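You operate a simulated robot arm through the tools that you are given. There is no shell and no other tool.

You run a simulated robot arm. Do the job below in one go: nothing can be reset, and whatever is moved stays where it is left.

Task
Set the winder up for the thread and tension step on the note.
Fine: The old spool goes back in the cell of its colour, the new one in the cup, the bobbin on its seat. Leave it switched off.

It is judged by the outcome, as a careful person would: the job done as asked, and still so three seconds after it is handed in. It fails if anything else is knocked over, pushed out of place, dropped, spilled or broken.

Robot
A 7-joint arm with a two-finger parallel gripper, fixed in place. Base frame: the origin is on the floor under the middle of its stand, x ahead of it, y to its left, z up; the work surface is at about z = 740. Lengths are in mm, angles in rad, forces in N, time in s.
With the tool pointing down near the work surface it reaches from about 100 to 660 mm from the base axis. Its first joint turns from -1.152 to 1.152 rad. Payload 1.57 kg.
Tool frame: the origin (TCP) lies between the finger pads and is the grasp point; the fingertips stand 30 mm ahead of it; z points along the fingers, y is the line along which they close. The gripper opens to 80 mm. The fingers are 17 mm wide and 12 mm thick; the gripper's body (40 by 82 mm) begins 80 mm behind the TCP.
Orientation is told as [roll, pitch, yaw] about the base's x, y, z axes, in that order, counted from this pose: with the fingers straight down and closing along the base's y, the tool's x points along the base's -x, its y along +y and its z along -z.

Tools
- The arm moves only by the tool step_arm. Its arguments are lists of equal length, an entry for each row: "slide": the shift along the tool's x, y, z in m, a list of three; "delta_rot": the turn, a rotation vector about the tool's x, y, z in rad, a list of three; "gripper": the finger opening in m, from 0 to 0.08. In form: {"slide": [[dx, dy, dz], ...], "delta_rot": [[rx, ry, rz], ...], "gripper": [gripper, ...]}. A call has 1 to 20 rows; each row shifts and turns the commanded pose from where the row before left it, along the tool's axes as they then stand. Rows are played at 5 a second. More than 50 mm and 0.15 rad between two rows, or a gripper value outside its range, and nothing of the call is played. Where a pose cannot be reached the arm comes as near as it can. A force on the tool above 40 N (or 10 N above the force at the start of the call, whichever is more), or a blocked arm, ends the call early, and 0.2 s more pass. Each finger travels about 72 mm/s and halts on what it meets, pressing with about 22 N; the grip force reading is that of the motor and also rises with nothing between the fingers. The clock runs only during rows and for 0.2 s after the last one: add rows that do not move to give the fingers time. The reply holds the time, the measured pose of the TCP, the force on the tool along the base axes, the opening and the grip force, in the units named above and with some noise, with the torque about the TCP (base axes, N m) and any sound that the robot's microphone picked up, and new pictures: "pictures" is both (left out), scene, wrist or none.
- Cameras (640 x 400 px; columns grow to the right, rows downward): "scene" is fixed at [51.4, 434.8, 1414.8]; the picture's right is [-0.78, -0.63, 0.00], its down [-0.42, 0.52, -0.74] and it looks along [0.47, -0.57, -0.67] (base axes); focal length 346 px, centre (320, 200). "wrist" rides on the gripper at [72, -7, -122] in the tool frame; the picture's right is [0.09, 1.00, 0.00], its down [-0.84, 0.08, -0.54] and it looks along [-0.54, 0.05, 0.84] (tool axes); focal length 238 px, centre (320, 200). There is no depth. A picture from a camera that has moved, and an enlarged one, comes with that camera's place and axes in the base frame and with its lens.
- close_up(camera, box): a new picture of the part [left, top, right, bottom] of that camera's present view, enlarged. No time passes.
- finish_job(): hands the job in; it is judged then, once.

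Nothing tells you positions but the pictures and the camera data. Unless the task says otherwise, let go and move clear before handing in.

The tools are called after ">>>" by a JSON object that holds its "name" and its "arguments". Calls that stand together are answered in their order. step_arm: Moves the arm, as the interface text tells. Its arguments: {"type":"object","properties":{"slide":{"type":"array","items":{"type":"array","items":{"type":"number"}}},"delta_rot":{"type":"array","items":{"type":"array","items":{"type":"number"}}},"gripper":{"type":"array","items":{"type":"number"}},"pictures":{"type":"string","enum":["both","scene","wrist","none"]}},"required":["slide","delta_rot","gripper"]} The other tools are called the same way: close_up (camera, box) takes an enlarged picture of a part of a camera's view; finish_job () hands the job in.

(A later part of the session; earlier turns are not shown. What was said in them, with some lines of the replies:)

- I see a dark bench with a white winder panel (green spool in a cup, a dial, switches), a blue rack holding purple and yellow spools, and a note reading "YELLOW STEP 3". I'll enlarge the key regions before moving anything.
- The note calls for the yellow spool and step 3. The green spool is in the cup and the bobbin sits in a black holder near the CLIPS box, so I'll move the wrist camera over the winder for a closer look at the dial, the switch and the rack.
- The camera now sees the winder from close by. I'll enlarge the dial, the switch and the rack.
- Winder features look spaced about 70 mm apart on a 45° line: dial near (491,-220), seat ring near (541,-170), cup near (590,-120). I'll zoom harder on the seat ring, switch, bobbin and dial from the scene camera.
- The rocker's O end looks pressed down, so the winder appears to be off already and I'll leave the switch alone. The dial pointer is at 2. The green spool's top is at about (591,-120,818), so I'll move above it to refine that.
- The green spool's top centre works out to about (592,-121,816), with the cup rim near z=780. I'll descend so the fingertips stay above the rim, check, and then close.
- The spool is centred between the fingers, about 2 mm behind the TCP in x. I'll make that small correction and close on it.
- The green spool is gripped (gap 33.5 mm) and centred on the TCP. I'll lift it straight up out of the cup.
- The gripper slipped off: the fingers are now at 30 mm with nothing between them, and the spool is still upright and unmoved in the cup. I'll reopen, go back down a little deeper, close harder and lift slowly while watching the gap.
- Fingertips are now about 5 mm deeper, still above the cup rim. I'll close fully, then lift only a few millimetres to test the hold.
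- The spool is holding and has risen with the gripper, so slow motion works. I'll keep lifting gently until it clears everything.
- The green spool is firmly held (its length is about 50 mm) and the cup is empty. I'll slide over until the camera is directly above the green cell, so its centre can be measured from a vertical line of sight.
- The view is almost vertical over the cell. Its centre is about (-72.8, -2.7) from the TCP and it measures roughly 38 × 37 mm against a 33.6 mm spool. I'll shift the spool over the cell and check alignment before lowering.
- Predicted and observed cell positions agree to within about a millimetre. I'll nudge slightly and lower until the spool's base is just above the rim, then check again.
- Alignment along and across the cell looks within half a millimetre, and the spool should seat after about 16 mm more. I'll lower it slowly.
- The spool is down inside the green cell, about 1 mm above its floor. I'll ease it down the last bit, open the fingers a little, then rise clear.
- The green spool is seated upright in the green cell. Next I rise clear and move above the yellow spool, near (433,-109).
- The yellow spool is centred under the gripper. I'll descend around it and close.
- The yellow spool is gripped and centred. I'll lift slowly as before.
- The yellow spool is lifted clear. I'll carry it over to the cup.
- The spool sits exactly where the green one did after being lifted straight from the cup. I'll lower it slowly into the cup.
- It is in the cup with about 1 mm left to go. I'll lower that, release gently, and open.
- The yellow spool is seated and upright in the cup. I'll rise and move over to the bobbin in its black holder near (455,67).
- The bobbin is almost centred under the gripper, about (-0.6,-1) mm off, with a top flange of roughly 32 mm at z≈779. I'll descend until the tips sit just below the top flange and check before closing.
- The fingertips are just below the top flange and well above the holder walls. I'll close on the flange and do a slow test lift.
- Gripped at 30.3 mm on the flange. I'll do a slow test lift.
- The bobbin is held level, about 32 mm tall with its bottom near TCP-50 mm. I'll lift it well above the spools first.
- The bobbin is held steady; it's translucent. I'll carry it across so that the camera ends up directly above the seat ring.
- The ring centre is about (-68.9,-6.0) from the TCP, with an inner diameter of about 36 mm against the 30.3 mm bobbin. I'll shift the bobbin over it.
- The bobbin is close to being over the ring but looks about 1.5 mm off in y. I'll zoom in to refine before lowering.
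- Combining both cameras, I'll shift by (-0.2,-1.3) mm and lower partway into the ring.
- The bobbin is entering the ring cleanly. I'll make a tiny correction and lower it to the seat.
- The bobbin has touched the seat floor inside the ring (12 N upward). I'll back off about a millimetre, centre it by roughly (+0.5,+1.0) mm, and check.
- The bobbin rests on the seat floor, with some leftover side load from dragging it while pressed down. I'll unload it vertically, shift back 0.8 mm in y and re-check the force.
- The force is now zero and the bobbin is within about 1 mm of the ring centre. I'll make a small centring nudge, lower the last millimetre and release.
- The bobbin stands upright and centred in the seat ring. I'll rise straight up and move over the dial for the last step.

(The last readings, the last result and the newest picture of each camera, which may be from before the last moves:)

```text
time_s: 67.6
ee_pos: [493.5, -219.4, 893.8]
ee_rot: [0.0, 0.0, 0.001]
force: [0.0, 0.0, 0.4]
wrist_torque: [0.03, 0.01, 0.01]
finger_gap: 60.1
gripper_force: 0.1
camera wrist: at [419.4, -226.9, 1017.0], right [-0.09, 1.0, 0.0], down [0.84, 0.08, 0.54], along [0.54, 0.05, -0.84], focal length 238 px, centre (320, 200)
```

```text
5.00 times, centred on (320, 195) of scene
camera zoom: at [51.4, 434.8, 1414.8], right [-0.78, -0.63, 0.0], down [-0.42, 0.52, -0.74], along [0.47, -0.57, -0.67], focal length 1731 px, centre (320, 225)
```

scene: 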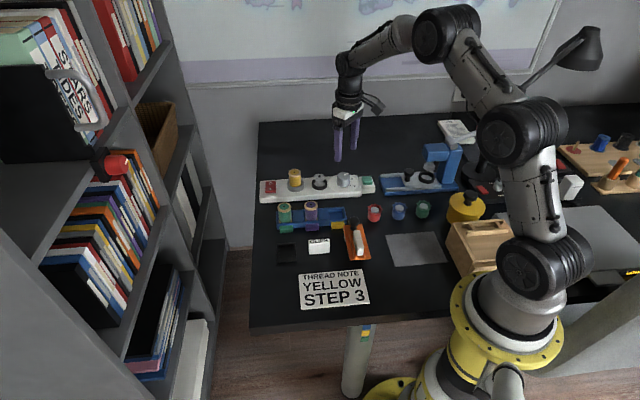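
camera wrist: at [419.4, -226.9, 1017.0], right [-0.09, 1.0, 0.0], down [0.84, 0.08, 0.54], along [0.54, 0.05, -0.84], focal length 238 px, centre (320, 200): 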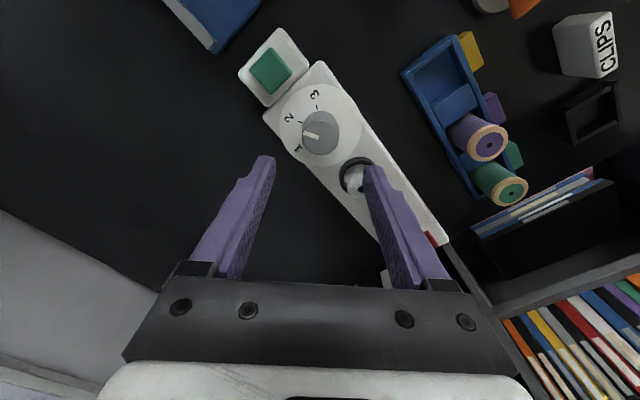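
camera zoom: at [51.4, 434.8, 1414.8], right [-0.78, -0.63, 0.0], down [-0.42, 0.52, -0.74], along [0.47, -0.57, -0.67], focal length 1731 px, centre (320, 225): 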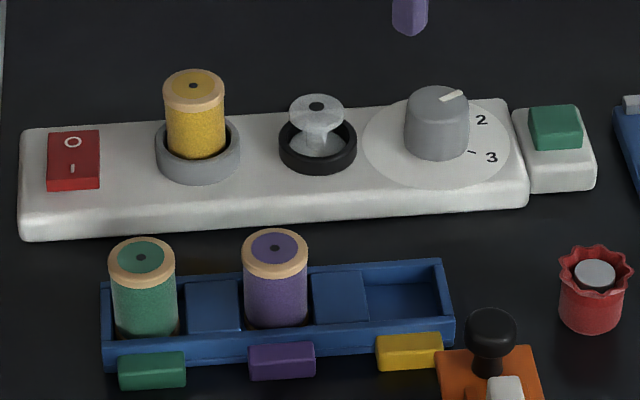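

The pointer reads 2, with ticks 1, 2 and 3 about 60° apart, so the knob needs roughly a 60° clockwise turn. I'll pre-rotate the gripper the other way by 30°, then descend around the knob.

>>> {"name": "step_arm", "arguments": {"slide": [[-0.0005, 0.0004, 0], [0, 0, 0], [0, 0, 0], [0, 0, 0], [0, 0, 0.02], [0, 0, 0.02], [0, 0, 0.02], [0, 0, 0.01], [0, 0, 0], [0, 0, 0]], "delta_rot": [[0, 0, -0.131], [0, 0, -0.131], [0, 0, -0.131], [0, 0, -0.131], [0, 0, 0], [0, 0, 0], [0, 0, 0], [0, 0, 0], [0, 0, 0], [0, 0, 0]], "gripper": [0.06, 0.06, 0.06, 0.06, 0.06, 0.06, 0.06, 0.06, 0.06, 0.06]}}

>>> {"name": "close_up", "arguments": {"camera": "wrist", "box": [240, 100, 400, 200]}}

>>> {"name": "close_up", "arguments": {"camera": "scene", "box": [310, 155, 390, 205]}}

```text
time_s: 69.8
ee_pos: [493.3, -219.1, 824.2]
ee_rot: [0.0, 0.0, 0.525]
force: [0.2, 0.4, 0.5]
wrist_torque: [0.02, 0.0, -0.01]
finger_gap: 60.0
gripper_force: 0.1
camera wrist: at [432.7, -260.2, 947.6], right [-0.58, 0.82, 0.0], down [0.69, 0.49, 0.54], along [0.44, 0.31, -0.84], focal length 238 px, centre (320, 200)
```

scene: 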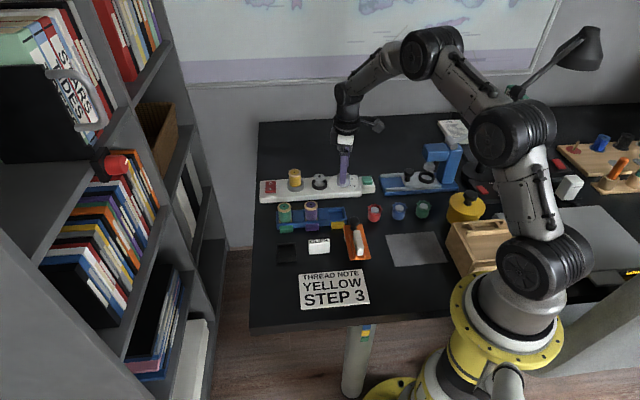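
wrist: 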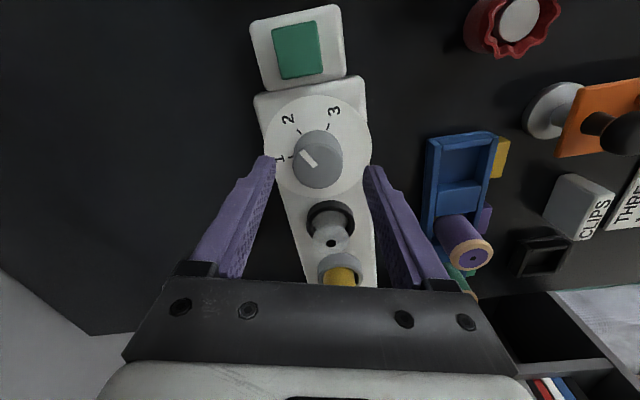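

```text
4.00 times, centred on (320, 150) of wrist
camera zoom: at [432.7, -260.2, 947.6], right [-0.58, 0.82, 0.0], down [0.69, 0.49, 0.54], along [0.44, 0.31, -0.84], focal length 953 px, centre (320, 400)
```

zoom: 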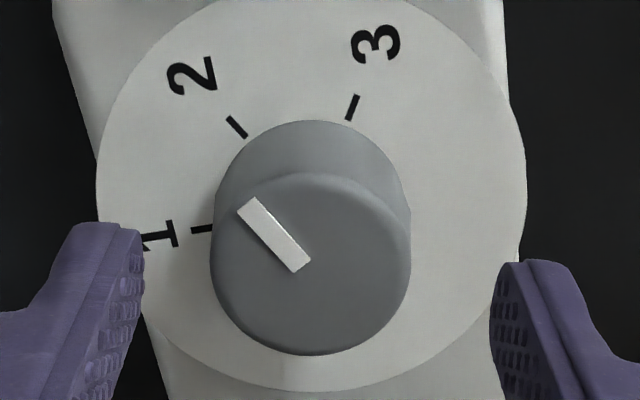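

```text
8.00 times, centred on (350, 180) of scene
camera zoom: at [51.4, 434.8, 1414.8], right [-0.78, -0.63, 0.0], down [-0.42, 0.52, -0.74], along [0.47, -0.57, -0.67], focal length 2769 px, centre (80, 360)
```

zoom: 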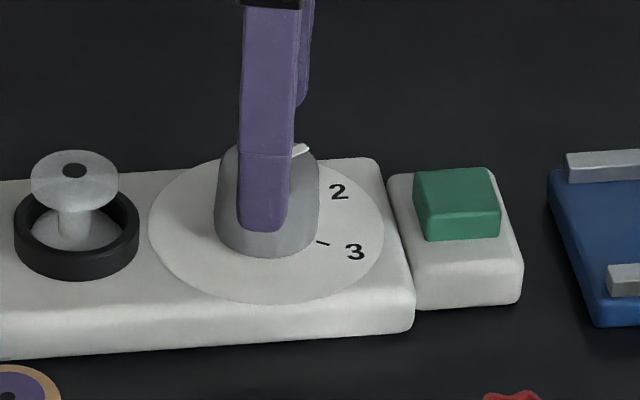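

The knob sits slightly to one side (about 1.3 mm along tool y), so I'll correct that, descend around it to z≈803 and close.

>>> {"name": "step_arm", "arguments": {"slide": [[0.0008, -0.0012, 0], [0, 0, 0.01], [0, 0, 0.008], [0, 0, 0.004], [0, 0, 0], [0, 0, 0]], "delta_rot": [[0, 0, 0], [0, 0, 0], [0, 0, 0], [0, 0, 0], [0, 0, 0], [0, 0, 0]], "gripper": [0.056, 0.052, 0.05, 0.05, 0.05, 0.05]}}

>>> {"name": "close_up", "arguments": {"camera": "wrist", "box": [240, 100, 400, 200]}}

>>> {"name": "close_up", "arguments": {"camera": "scene", "box": [310, 155, 390, 205]}}

```text
time_s: 71.2
ee_pos: [493.8, -218.7, 802.5]
ee_rot: [0.0, 0.0, 0.525]
force: [0.3, 0.4, 0.1]
wrist_torque: [-0.01, 0.0, -0.01]
finger_gap: 50.2
gripper_force: 0.1
camera wrist: at [432.7, -261.5, 925.8], right [-0.58, 0.82, 0.0], down [0.69, 0.49, 0.54], along [0.44, 0.31, -0.84], focal length 238 px, centre (320, 200)
```

scene: 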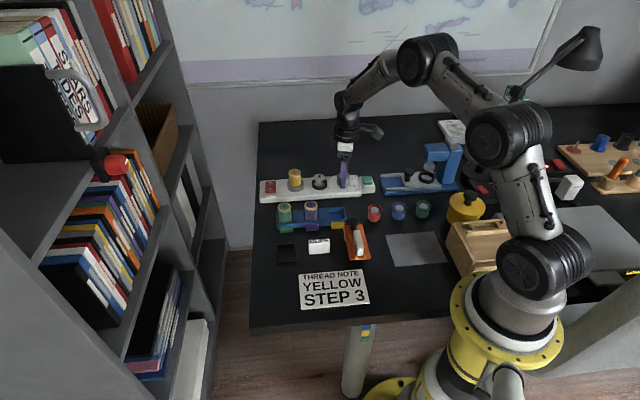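
wrist: 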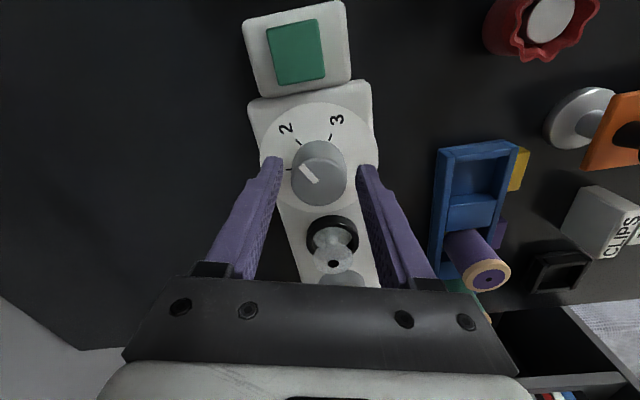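

```text
4.00 times, centred on (320, 150) of wrist
camera zoom: at [432.7, -261.5, 925.8], right [-0.58, 0.82, 0.0], down [0.69, 0.49, 0.54], along [0.44, 0.31, -0.84], focal length 953 px, centre (320, 400)
```

zoom: 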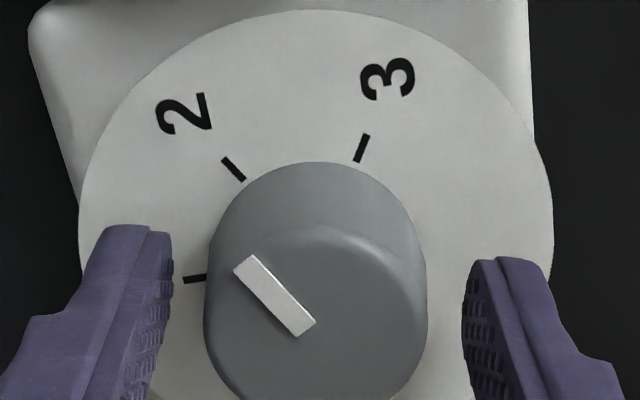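

```text
8.00 times, centred on (350, 180) of scene
camera zoom: at [51.4, 434.8, 1414.8], right [-0.78, -0.63, 0.0], down [-0.42, 0.52, -0.74], along [0.47, -0.57, -0.67], focal length 2769 px, centre (80, 360)
```

zoom: 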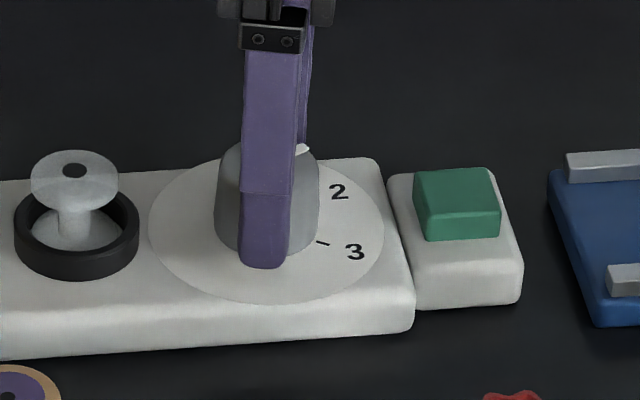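

The knob is well centred between the fingers. I'll close on it and start turning clockwise (positive about tool z) in small steps.

>>> {"name": "step_arm", "arguments": {"slide": [[0, 0, 0], [0, 0, 0], [0, 0, 0], [0, 0, 0]], "delta_rot": [[0, 0, 0], [0, 0, 0], [0, 0, 0], [0, 0, 0]], "gripper": [0.042, 0.036, 0.03, 0.02], "pictures": "none"}}

>>> {"name": "step_arm", "arguments": {"slide": [[0, 0, 0], [0, 0, 0], [0, 0, 0], [0, 0, 0], [0, 0, 0]], "delta_rot": [[0, 0, 0.08], [0, 0, 0.08], [0, 0, 0.08], [0, 0, 0.08], [0, 0, 0]], "gripper": [0.02, 0.02, 0.02, 0.02, 0.02]}}

>>> {"name": "close_up", "arguments": {"camera": "wrist", "box": [240, 100, 400, 200]}}

>>> {"name": "close_up", "arguments": {"camera": "scene", "box": [310, 155, 390, 205]}}

```text
time_s: 72.2
ee_pos: [494.0, -220.6, 802.6]
ee_rot: [-0.003, 0.0, 0.525]
force: [2.3, -3.6, -2.5]
wrist_torque: [-0.11, -0.1, 0.0]
finger_gap: 36.9
gripper_force: 43.6
```

```text
time_s: 73.4
ee_pos: [493.6, -219.0, 803.5]
ee_rot: [0.002, 0.002, 0.203]
force: [-5.9, 1.8, 11.2]
wrist_torque: [0.14, 0.58, 0.03]
finger_gap: 36.8
gripper_force: 43.2
camera wrist: at [422.9, -240.9, 926.1], right [-0.29, 0.96, 0.0], down [0.8, 0.24, 0.54], along [0.52, 0.16, -0.84], focal length 238 px, centre (320, 200)
```

scene: 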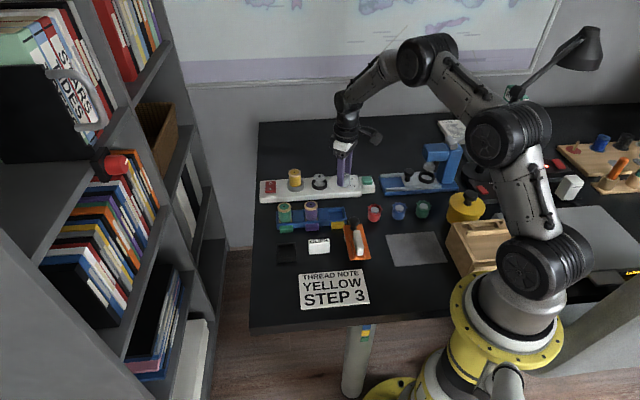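
wrist: 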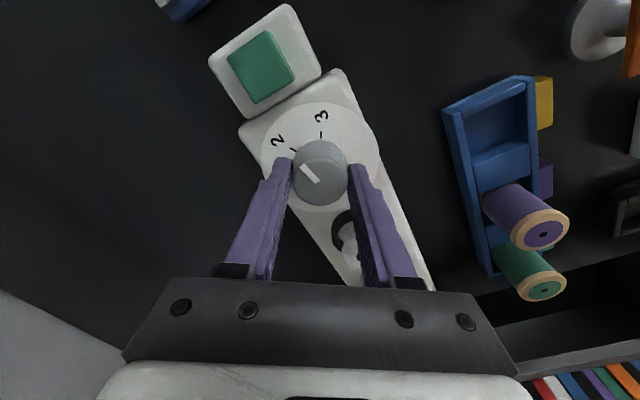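

```text
4.00 times, centred on (320, 150) of wrist
camera zoom: at [422.9, -240.9, 926.1], right [-0.29, 0.96, 0.0], down [0.8, 0.24, 0.54], along [0.52, 0.16, -0.84], focal length 953 px, centre (320, 400)
```

zoom: 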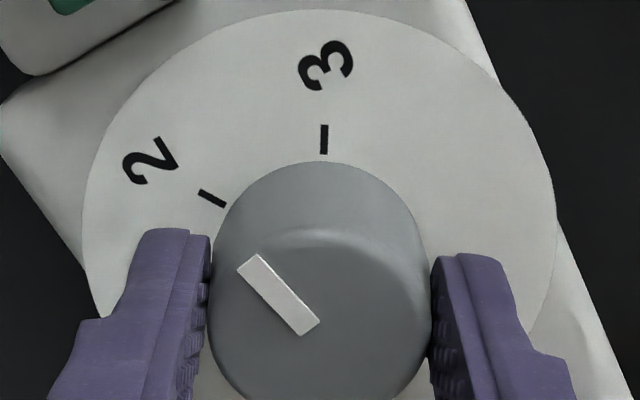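

```text
8.00 times, centred on (350, 180) of scene
camera zoom: at [51.1, 435.0, 1414.8], right [-0.78, -0.63, 0.0], down [-0.42, 0.52, -0.74], along [0.47, -0.57, -0.67], focal length 2769 px, centre (80, 360)
```

zoom: 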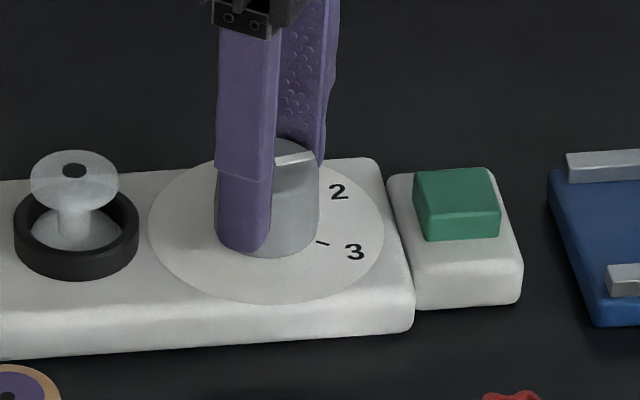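

The knob turns with the gripper (18° so far) and the winder hasn't moved. I'll relieve the small side load and continue turning.

>>> {"name": "step_arm", "arguments": {"slide": [[0.0003, 0.0001, -0.0003], [0.0003, 0.0001, -0.0003], [0, 0, 0], [0, 0, 0], [0, 0, 0], [0, 0, 0]], "delta_rot": [[0, 0, 0.07], [0, 0, 0.07], [0, 0, 0.07], [0, 0, 0.07], [0, 0, 0.07], [0, 0, 0]], "gripper": [0.02, 0.02, 0.02, 0.02, 0.02, 0.02]}}

>>> {"name": "close_up", "arguments": {"camera": "wrist", "box": [240, 100, 400, 200]}}

>>> {"name": "close_up", "arguments": {"camera": "scene", "box": [310, 155, 390, 205]}}

```text
time_s: 74.8
ee_pos: [493.4, -218.5, 803.4]
ee_rot: [0.001, 0.002, -0.147]
force: [-4.4, 6.6, -4.0]
wrist_torque: [0.04, -0.81, 0.01]
finger_gap: 36.6
gripper_force: 43.3
camera wrist: at [420.0, -215.5, 926.2], right [0.05, 1.0, 0.0], down [0.84, -0.05, 0.54], along [0.54, -0.03, -0.84], focal length 238 px, centre (320, 200)
```

scene: 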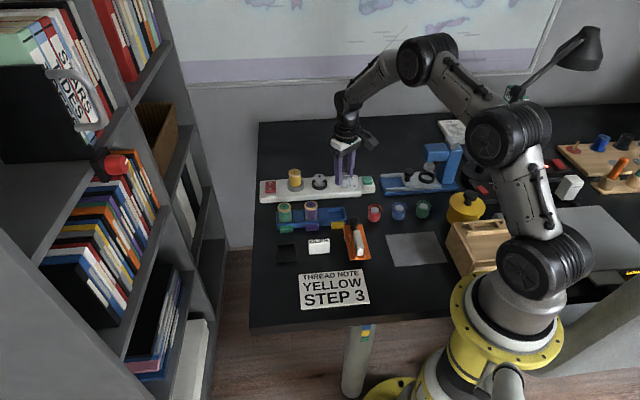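
wrist: 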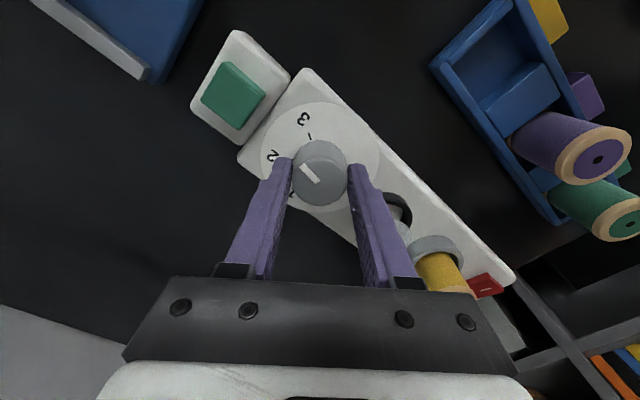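

```text
4.00 times, centred on (320, 150) of wrist
camera zoom: at [420.0, -215.5, 926.2], right [0.05, 1.0, 0.0], down [0.84, -0.05, 0.54], along [0.54, -0.03, -0.84], focal length 953 px, centre (320, 400)
```

zoom: 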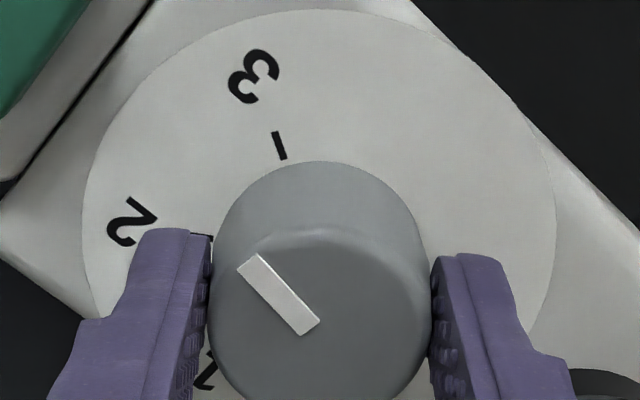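

```text
8.00 times, centred on (350, 180) of scene
camera zoom: at [51.4, 434.9, 1414.8], right [-0.78, -0.63, 0.0], down [-0.42, 0.52, -0.74], along [0.47, -0.57, -0.67], focal length 2769 px, centre (80, 360)
```

zoom: 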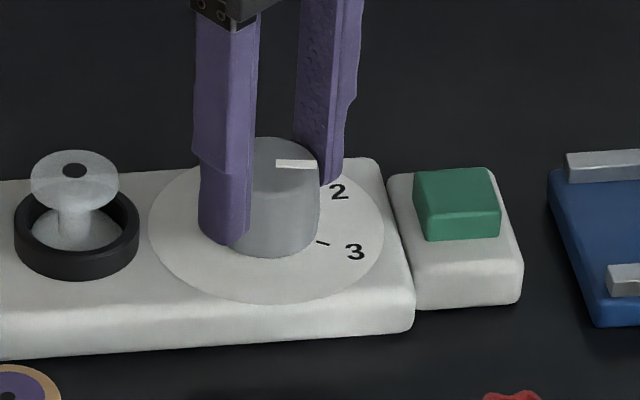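

The pointer is now about 22° short of the 3 tick. I'll finish the turn with another 0.385 rad, easing the side load slightly.

>>> {"name": "step_arm", "arguments": {"slide": [[0.0002, 0.0003, 0], [0.0002, 0.0002, 0], [0, 0, 0], [0, 0, 0], [0, 0, 0], [0, 0, 0], [0, 0, 0]], "delta_rot": [[0, 0, 0.077], [0, 0, 0.077], [0, 0, 0.077], [0, 0, 0.077], [0, 0, 0.077], [0, 0, 0], [0, 0, 0]], "gripper": [0.02, 0.02, 0.02, 0.02, 0.02, 0.02, 0.02]}}

>>> {"name": "close_up", "arguments": {"camera": "wrist", "box": [240, 100, 400, 200]}}

>>> {"name": "close_up", "arguments": {"camera": "scene", "box": [310, 155, 390, 205]}}

```text
time_s: 76.4
ee_pos: [493.8, -217.8, 802.7]
ee_rot: [0.0, 0.001, -0.53]
force: [1.9, 18.2, -8.1]
wrist_torque: [0.28, -0.34, 0.31]
finger_gap: 36.8
gripper_force: 43.4
camera wrist: at [426.8, -188.3, 926.2], right [0.42, 0.91, 0.0], down [0.76, -0.36, 0.54], along [0.49, -0.23, -0.84], focal length 238 px, centre (320, 200)
```

scene: 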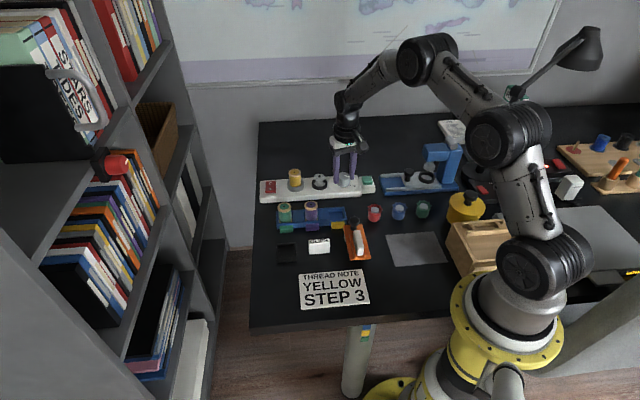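
wrist: 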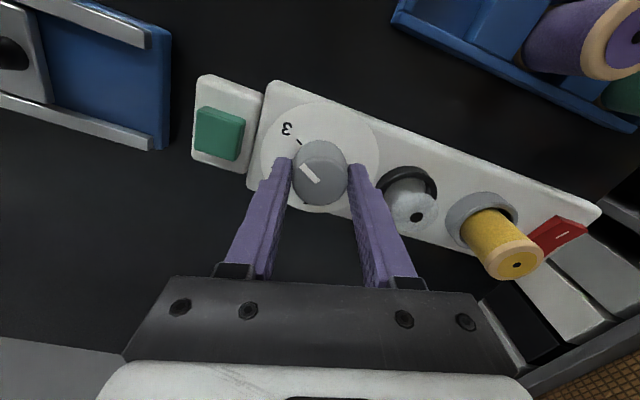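

```text
4.00 times, centred on (320, 150) of wrist
camera zoom: at [426.8, -188.3, 926.2], right [0.42, 0.91, 0.0], down [0.76, -0.36, 0.54], along [0.49, -0.23, -0.84], focal length 953 px, centre (320, 400)
```

zoom: 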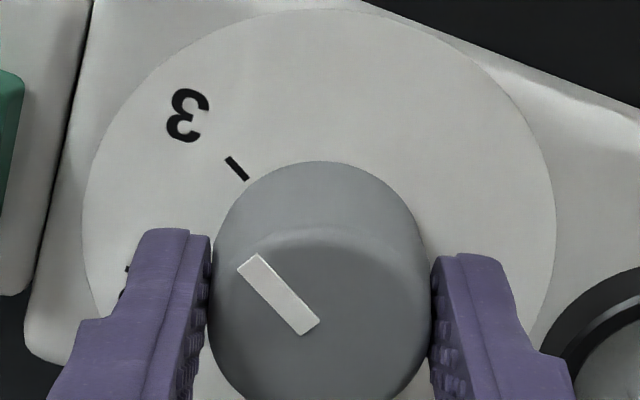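

```text
8.00 times, centred on (350, 180) of scene
camera zoom: at [51.6, 435.2, 1414.7], right [-0.78, -0.63, 0.0], down [-0.42, 0.52, -0.74], along [0.47, -0.57, -0.67], focal length 2769 px, centre (80, 360)
```

zoom: 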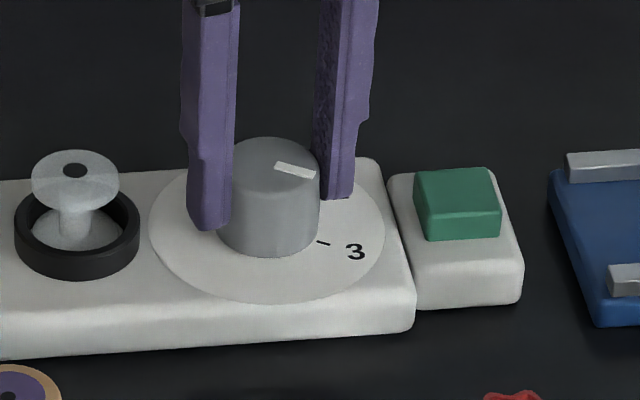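

The pointer lines up with the 3 tick in both views. There's a side load of about 18 N, so I'll relieve it by shifting toward the knob's true axis before letting go.

>>> {"name": "step_arm", "arguments": {"slide": [[-0.0001, 0.0007, 0], [-0.0002, 0.0007, 0], [-0.0001, 0.0005, 0], [0, 0, 0]], "delta_rot": [[0, 0, 0], [0, 0, 0], [0, 0, 0], [0, 0, 0]], "gripper": [0.02, 0.02, 0.02, 0.02]}}

>>> {"name": "close_up", "arguments": {"camera": "scene", "box": [310, 155, 390, 205]}}

>>> {"name": "close_up", "arguments": {"camera": "wrist", "box": [240, 100, 400, 200]}}

```text
time_s: 77.4
ee_pos: [493.4, -217.8, 803.7]
ee_rot: [-0.003, 0.003, -0.529]
force: [-13.8, 6.6, 3.3]
wrist_torque: [0.26, 0.53, 0.16]
finger_gap: 36.8
gripper_force: 43.5
camera wrist: at [427.1, -187.9, 926.3], right [0.42, 0.91, 0.0], down [0.76, -0.36, 0.54], along [0.49, -0.23, -0.84], focal length 238 px, centre (320, 200)
```

scene: 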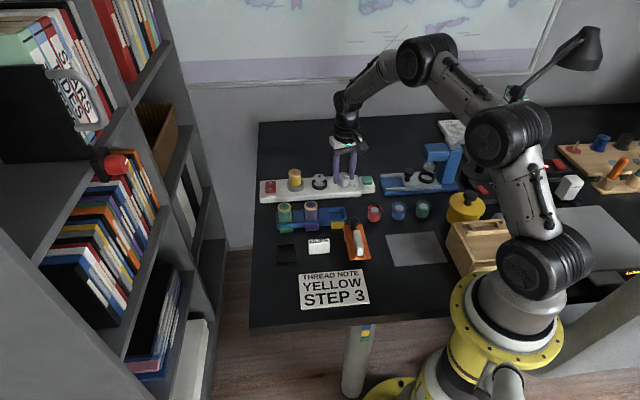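
wrist: 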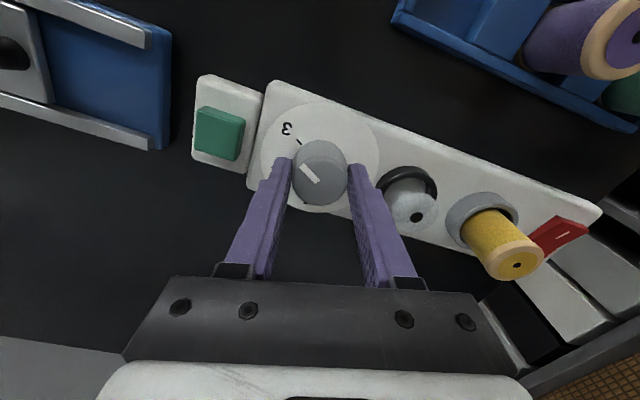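

```text
8.00 times, centred on (350, 180) of scene
camera zoom: at [51.1, 435.0, 1414.8], right [-0.78, -0.63, 0.0], down [-0.42, 0.52, -0.74], along [0.47, -0.57, -0.67], focal length 2769 px, centre (80, 360)
```

zoom: 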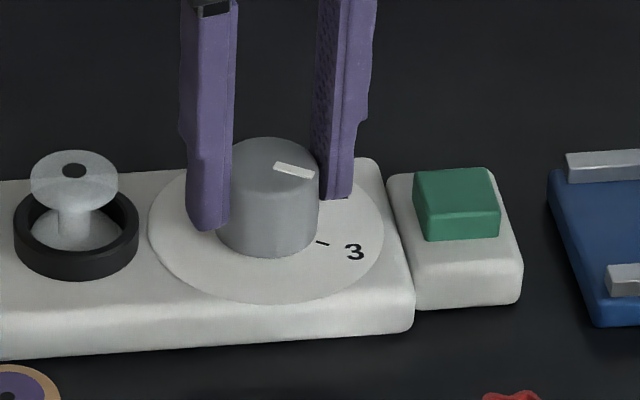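

```text
4.00 times, centred on (320, 150) of wrist
camera zoom: at [427.1, -187.9, 926.3], right [0.42, 0.91, 0.0], down [0.76, -0.36, 0.54], along [0.49, -0.23, -0.84], focal length 953 px, centre (320, 400)
```

zoom: 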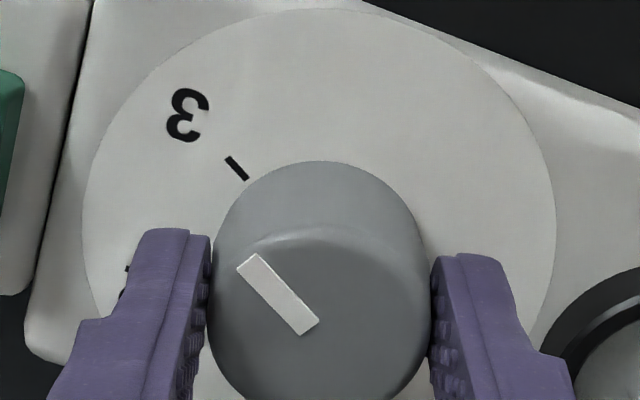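

That over-corrected in x, so I'll null the remaining load with one more small shift before opening.

>>> {"name": "step_arm", "arguments": {"slide": [[0.0007, 0.0001, 0], [0.0006, 0, 0], [0, 0, 0]], "delta_rot": [[0, 0, 0], [0, 0, 0], [0, 0, 0]], "gripper": [0.02, 0.02, 0.02], "pictures": "none"}}

```text
time_s: 78.2
ee_pos: [493.7, -219.3, 802.6]
ee_rot: [-0.001, -0.002, -0.53]
force: [-7.4, -11.6, -3.5]
wrist_torque: [-0.05, 0.91, 0.0]
finger_gap: 36.8
gripper_force: 43.2
```

Torque about z is now zero, with a small residual side load left. I'll take half of that out and check again.

>>> {"name": "step_arm", "arguments": {"slide": [[0, -0.0006, 0], [0, 0, 0], [0, 0, 0]], "delta_rot": [[0, 0, 0], [0, 0, 0], [0, 0, 0]], "gripper": [0.02, 0.02, 0.02], "pictures": "none"}}

```text
time_s: 79.0
ee_pos: [494.2, -217.8, 802.5]
ee_rot: [0.0, -0.001, -0.53]
force: [-4.3, -16.9, -6.8]
wrist_torque: [-0.54, -0.14, 0.01]
finger_gap: 36.9
gripper_force: 42.8
```

I'll pause without moving to see whether the reading settles.

>>> {"name": "step_arm", "arguments": {"slide": [[0, 0, 0], [0, 0, 0], [0, 0, 0]], "delta_rot": [[0, 0, 0], [0, 0, 0], [0, 0, 0]], "gripper": [0.02, 0.02, 0.02], "pictures": "none"}}

>>> {"name": "step_arm", "arguments": {"slide": [[0, 0, 0]], "delta_rot": [[0, 0, 0]], "gripper": [0.02], "pictures": "none"}}

```text
time_s: 79.8
ee_pos: [493.4, -218.5, 804.0]
ee_rot: [-0.003, -0.002, -0.53]
force: [0.1, -19.8, -9.5]
wrist_torque: [-0.83, -0.44, -0.01]
finger_gap: 36.7
gripper_force: 43.3
```

```text
time_s: 80.2
ee_pos: [494.7, -218.6, 802.3]
ee_rot: [0.0, 0.0, -0.529]
force: [1.6, -21.1, -9.8]
wrist_torque: [-0.75, -0.26, -0.06]
finger_gap: 36.7
gripper_force: 43.2
```

The reading drifts even while still, so it's just the squeeze on a rigid knob. I'll relax the grip gradually and open.

>>> {"name": "step_arm", "arguments": {"slide": [[0, 0, 0], [0, 0, 0], [0, 0, 0], [0, 0, 0], [0, 0, 0]], "delta_rot": [[0, 0, 0], [0, 0, 0], [0, 0, 0], [0, 0, 0], [0, 0, 0]], "gripper": [0.0365, 0.038, 0.041, 0.046, 0.05]}}

>>> {"name": "close_up", "arguments": {"camera": "scene", "box": [310, 155, 390, 205]}}

>>> {"name": "close_up", "arguments": {"camera": "wrist", "box": [240, 100, 400, 200]}}

```text
time_s: 81.4
ee_pos: [493.3, -217.9, 802.0]
ee_rot: [0.001, 0.0, -0.531]
force: [0.3, -0.4, -0.3]
wrist_torque: [-0.05, -0.01, -0.01]
finger_gap: 50.1
gripper_force: 0.0
camera wrist: at [426.3, -186.6, 926.0], right [0.42, 0.91, 0.0], down [0.76, -0.36, 0.54], along [0.49, -0.23, -0.84], focal length 238 px, centre (320, 200)
```

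scene: 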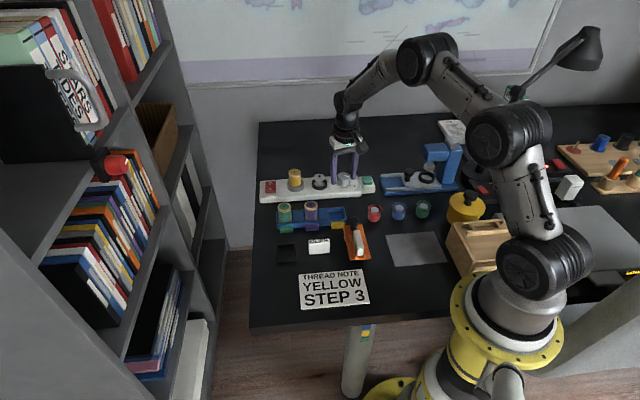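
wrist: 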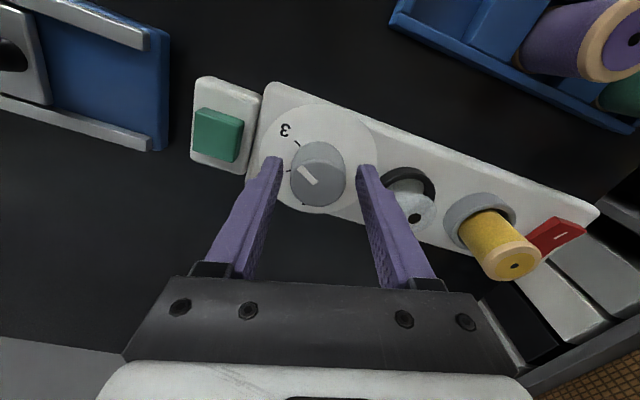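

```text
8.00 times, centred on (350, 180) of scene
camera zoom: at [51.4, 434.8, 1414.8], right [-0.78, -0.63, 0.0], down [-0.42, 0.52, -0.74], along [0.47, -0.57, -0.67], focal length 2769 px, centre (80, 360)
```

zoom: 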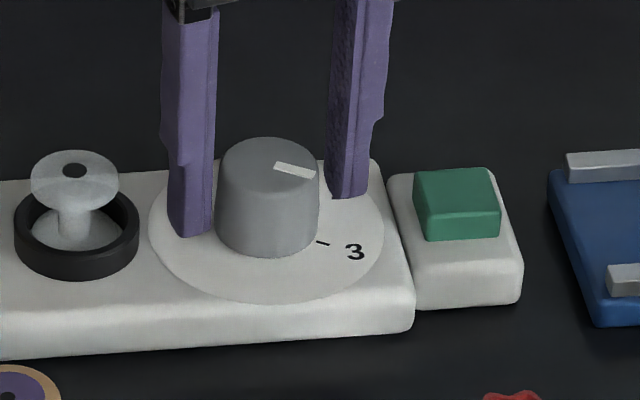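

```text
4.00 times, centred on (320, 150) of wrist
camera zoom: at [426.3, -186.6, 926.0], right [0.42, 0.91, 0.0], down [0.76, -0.36, 0.54], along [0.49, -0.23, -0.84], focal length 953 px, centre (320, 400)
```

zoom: 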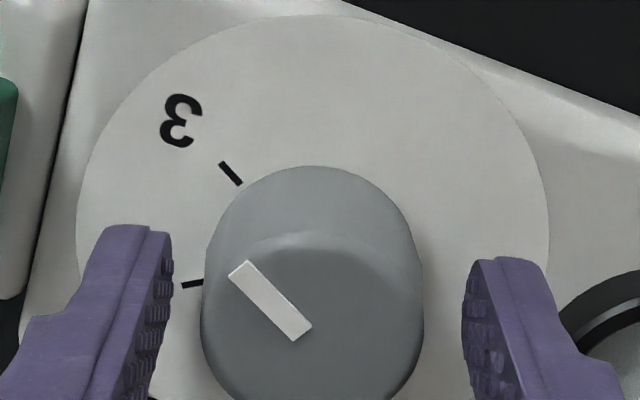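

The knob stayed on 3. I'll rise clear, rotate the gripper back, and inspect the dial from above.

>>> {"name": "step_arm", "arguments": {"slide": [[0, 0, -0.01], [0, 0, -0.02], [0, 0, -0.025], [0, 0, -0.025], [0, 0, -0.02], [0, 0, 0], [0, 0, 0], [0, 0, 0], [0, 0, 0], [-0.03, 0, 0], [-0.03, 0, 0], [0, 0, 0]], "delta_rot": [[0, 0, 0], [0, 0, 0], [0, 0, 0], [0, 0, 0], [0, 0, 0], [0, 0, -0.131], [0, 0, -0.131], [0, 0, -0.131], [0, 0, -0.137], [0, 0, 0], [0, 0, 0], [0, 0, 0]], "gripper": [0.05, 0.055, 0.06, 0.06, 0.06, 0.06, 0.06, 0.06, 0.06, 0.06, 0.06, 0.06]}}

>>> {"name": "close_up", "arguments": {"camera": "wrist", "box": [240, 0, 400, 100]}}

>>> {"name": "close_up", "arguments": {"camera": "scene", "box": [250, 150, 394, 240]}}

>>> {"name": "close_up", "arguments": {"camera": "scene", "box": [320, 165, 380, 205]}}

```text
time_s: 84.0
ee_pos: [552.9, -216.0, 902.7]
ee_rot: [-0.001, 0.0, 0.001]
force: [0.1, -0.6, 0.1]
wrist_torque: [-0.01, 0.03, 0.01]
finger_gap: 60.3
gripper_force: 0.1
camera wrist: at [480.1, -223.1, 1026.6], right [-0.09, 1.0, 0.0], down [0.84, 0.08, 0.54], along [0.54, 0.05, -0.84], focal length 238 px, centre (320, 200)
```

scene: 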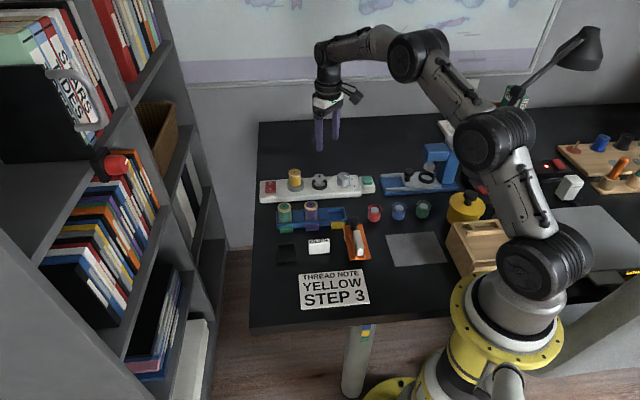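
wrist: 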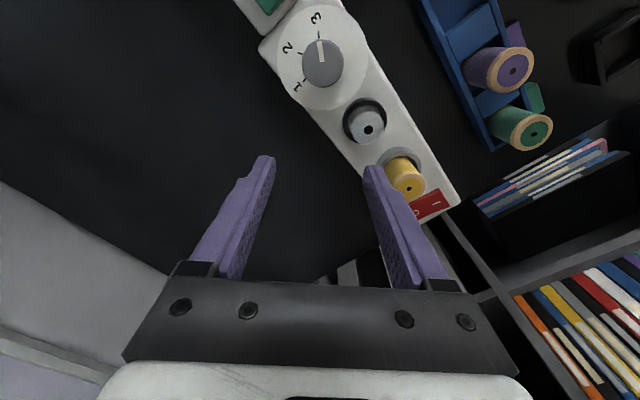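

```text
4.00 times, centred on (320, 50) of wrist
camera zoom: at [480.1, -223.1, 1026.6], right [-0.09, 1.0, 0.0], down [0.84, 0.08, 0.54], along [0.54, 0.05, -0.84], focal length 953 px, centre (320, 800)
```

zoom: 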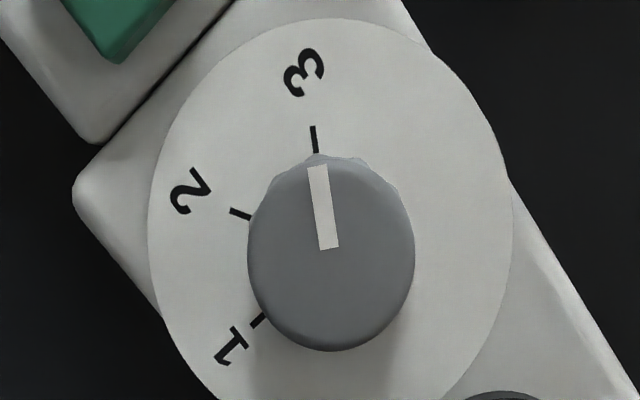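

```text
4.44 times, centred on (322, 195) of scene
camera zoom: at [51.4, 434.8, 1414.8], right [-0.78, -0.63, 0.0], down [-0.42, 0.52, -0.74], along [0.47, -0.57, -0.67], focal length 1538 px, centre (311, 222)
```

zoom: 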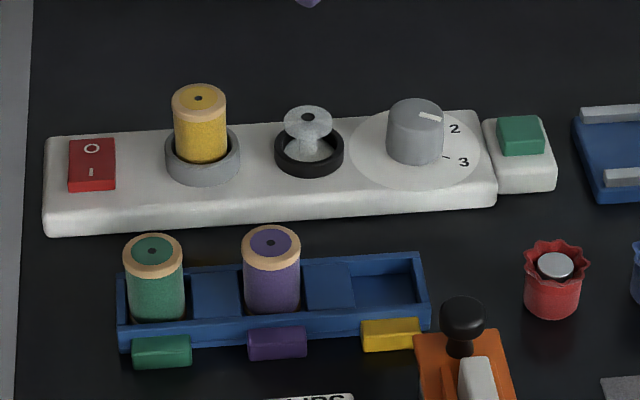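

```text
10.00 times, centred on (350, 185) of scene
camera zoom: at [51.4, 434.8, 1414.8], right [-0.78, -0.63, 0.0], down [-0.42, 0.52, -0.74], along [0.47, -0.57, -0.67], focal length 3461 px, centre (20, 350)
```

zoom: 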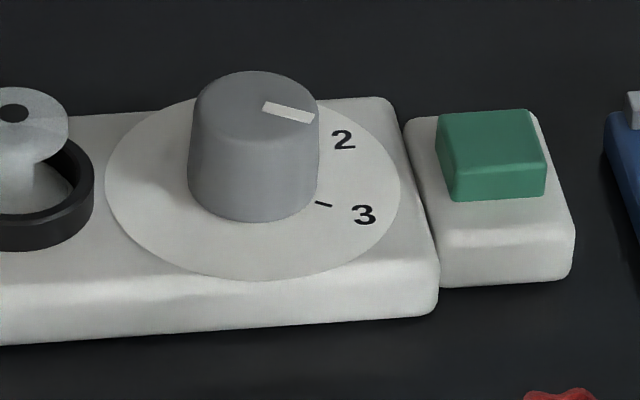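

The pointer sits on the 3 tick to within about a degree. I'll move up and across to double-check the switch, spools and bobbin.

>>> {"name": "step_arm", "arguments": {"slide": [[0, 0, -0.024], [0, 0, -0.024], [-0.002, 0.035, 0], [-0.002, 0.035, 0], [-0.002, 0.035, 0], [-0.002, 0.036, 0], [0, 0, 0]], "delta_rot": [[0, 0, 0], [0, 0, 0], [0, 0, 0], [0, 0, 0], [0, 0, 0], [0, 0, 0], [0, 0, 0]], "gripper": [0.06, 0.07, 0.08, 0.08, 0.08, 0.08, 0.08]}}

>>> {"name": "close_up", "arguments": {"camera": "wrist", "box": [230, 70, 390, 190]}}

>>> {"name": "close_up", "arguments": {"camera": "scene", "box": [260, 170, 300, 200]}}

>>> {"name": "close_up", "arguments": {"camera": "scene", "box": [270, 195, 350, 255]}}

>>> {"name": "close_up", "arguments": {"camera": "scene", "box": [285, 160, 345, 200]}}

```text
time_s: 85.6
ee_pos: [562.2, -77.3, 950.7]
ee_rot: [0.002, 0.002, -0.001]
force: [0.0, -0.2, 0.6]
wrist_torque: [0.0, -0.01, 0.0]
finger_gap: 79.9
gripper_force: 0.1
camera wrist: at [488.6, -84.1, 1073.3], right [-0.09, 1.0, 0.0], down [0.84, 0.08, 0.54], along [0.54, 0.05, -0.84], focal length 238 px, centre (320, 200)
```

scene: 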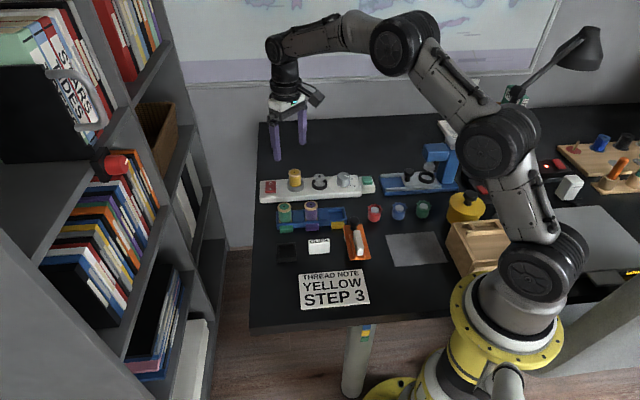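
wrist: 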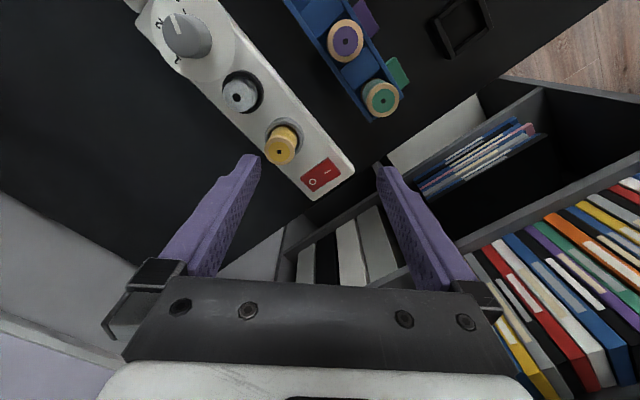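

```text
3.33 times, centred on (310, 130) of wrist
camera zoom: at [488.6, -84.1, 1073.3], right [-0.09, 1.0, 0.0], down [0.84, 0.08, 0.54], along [0.54, 0.05, -0.84], focal length 794 px, centre (353, 433)
```

zoom: 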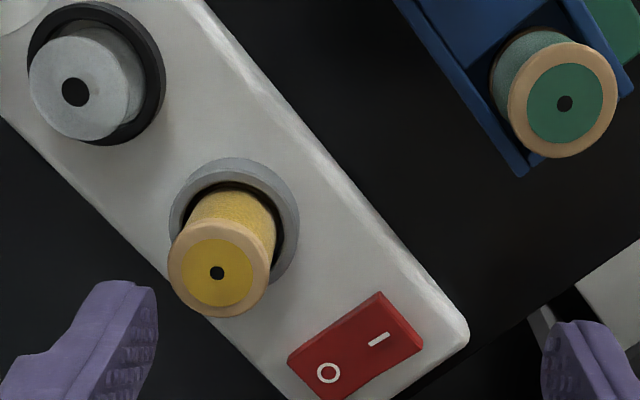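

```text
13.33 times, centred on (280, 185) of scene
camera zoom: at [51.4, 434.9, 1414.8], right [-0.78, -0.63, 0.0], down [-0.42, 0.52, -0.74], along [0.47, -0.57, -0.67], focal length 4615 px, centre (853, 400)
```

zoom: 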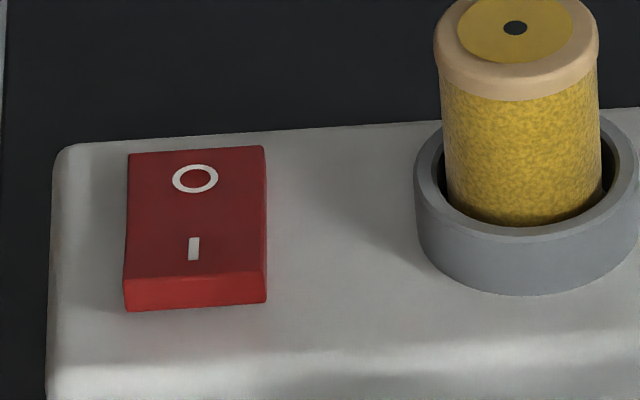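

```text
6.67 times, centred on (310, 225) of scene
camera zoom: at [51.4, 434.9, 1414.8], right [-0.78, -0.63, 0.0], down [-0.42, 0.52, -0.74], along [0.47, -0.57, -0.67], focal length 2308 px, centre (387, 33)
```

zoom: 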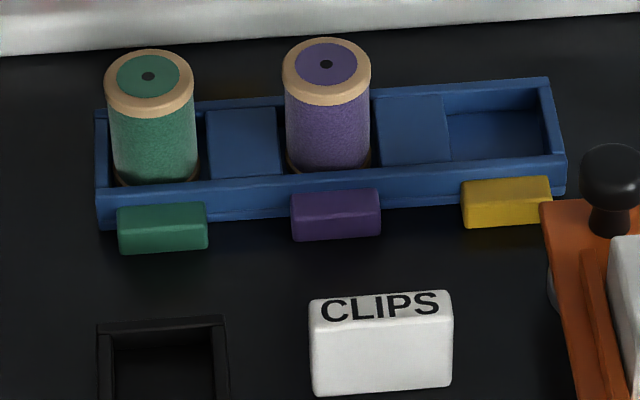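

```text
10.00 times, centred on (315, 180) of scene
camera zoom: at [51.4, 434.9, 1414.8], right [-0.78, -0.63, 0.0], down [-0.42, 0.52, -0.74], along [0.47, -0.57, -0.67], focal length 3461 px, centre (370, 400)
```

zoom: 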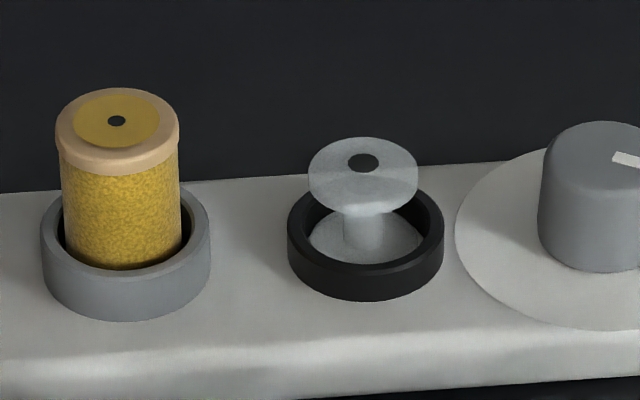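

Everything looks in place. One last close look at the rocker to confirm it's in the off position.

>>> {"name": "close_up", "arguments": {"camera": "wrist", "box": [295, 150, 351, 200]}}

>>> {"name": "close_up", "arguments": {"camera": "wrist", "box": [215, 65, 275, 115]}}

```text
8.00 times, centred on (323, 175) of wrist
camera zoom: at [488.6, -84.1, 1073.3], right [-0.09, 1.0, 0.0], down [0.84, 0.08, 0.54], along [0.54, 0.05, -0.84], focal length 1907 px, centre (296, 400)
```

zoom: 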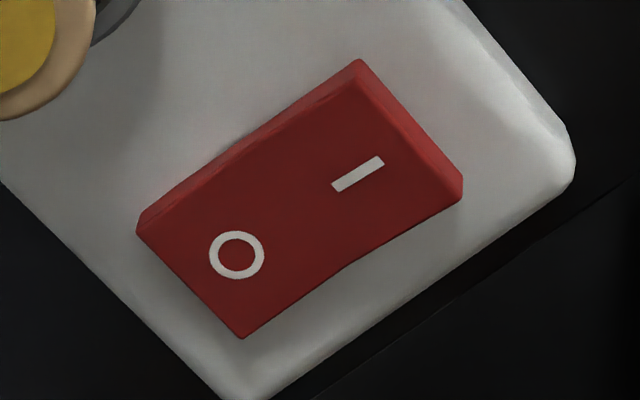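

```text
8.00 times, centred on (245, 90) of wrist
camera zoom: at [488.6, -84.1, 1073.3], right [-0.09, 1.0, 0.0], down [0.84, 0.08, 0.54], along [0.54, 0.05, -0.84], focal length 1907 px, centre (920, 1080)
```

zoom: 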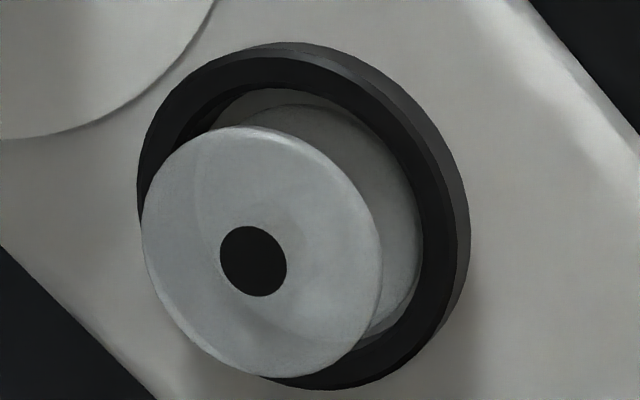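

The I end of the rocker sits about 8 mm higher than the O end, so the switch is off. The green spool is in its cell, the yellow is in the cup, the bobbin is on its seat and the dial is on 3. The arm is clear, so I'm handing in.

>>> {"name": "finish_job", "arguments": {}}

```text
The job is handed in.
```

The winder is set up for the note (yellow, step 3) and I've handed the job in; no verdict has come back.

- **Old spool:** the green spool is upright in the green cell of the rack. My first grip slipped off while it was still in the cup. It stayed put, and the second, slower lift held.
- **New spool:** the yellow spool is upright in the cup.
- **Bobbin:** it stands upright inside the black seat ring, within about 1 mm of centre.
- **Tension dial:** I turned it from 2 to 3, and the pointer is within about a degree of the 3 tick.
- **Switch:** I didn't touch it. Its O end is pressed down, so the winder is off.

Nothing else looked moved or knocked over in the last pictures. The gripper was left open, above the bench and clear of everything.
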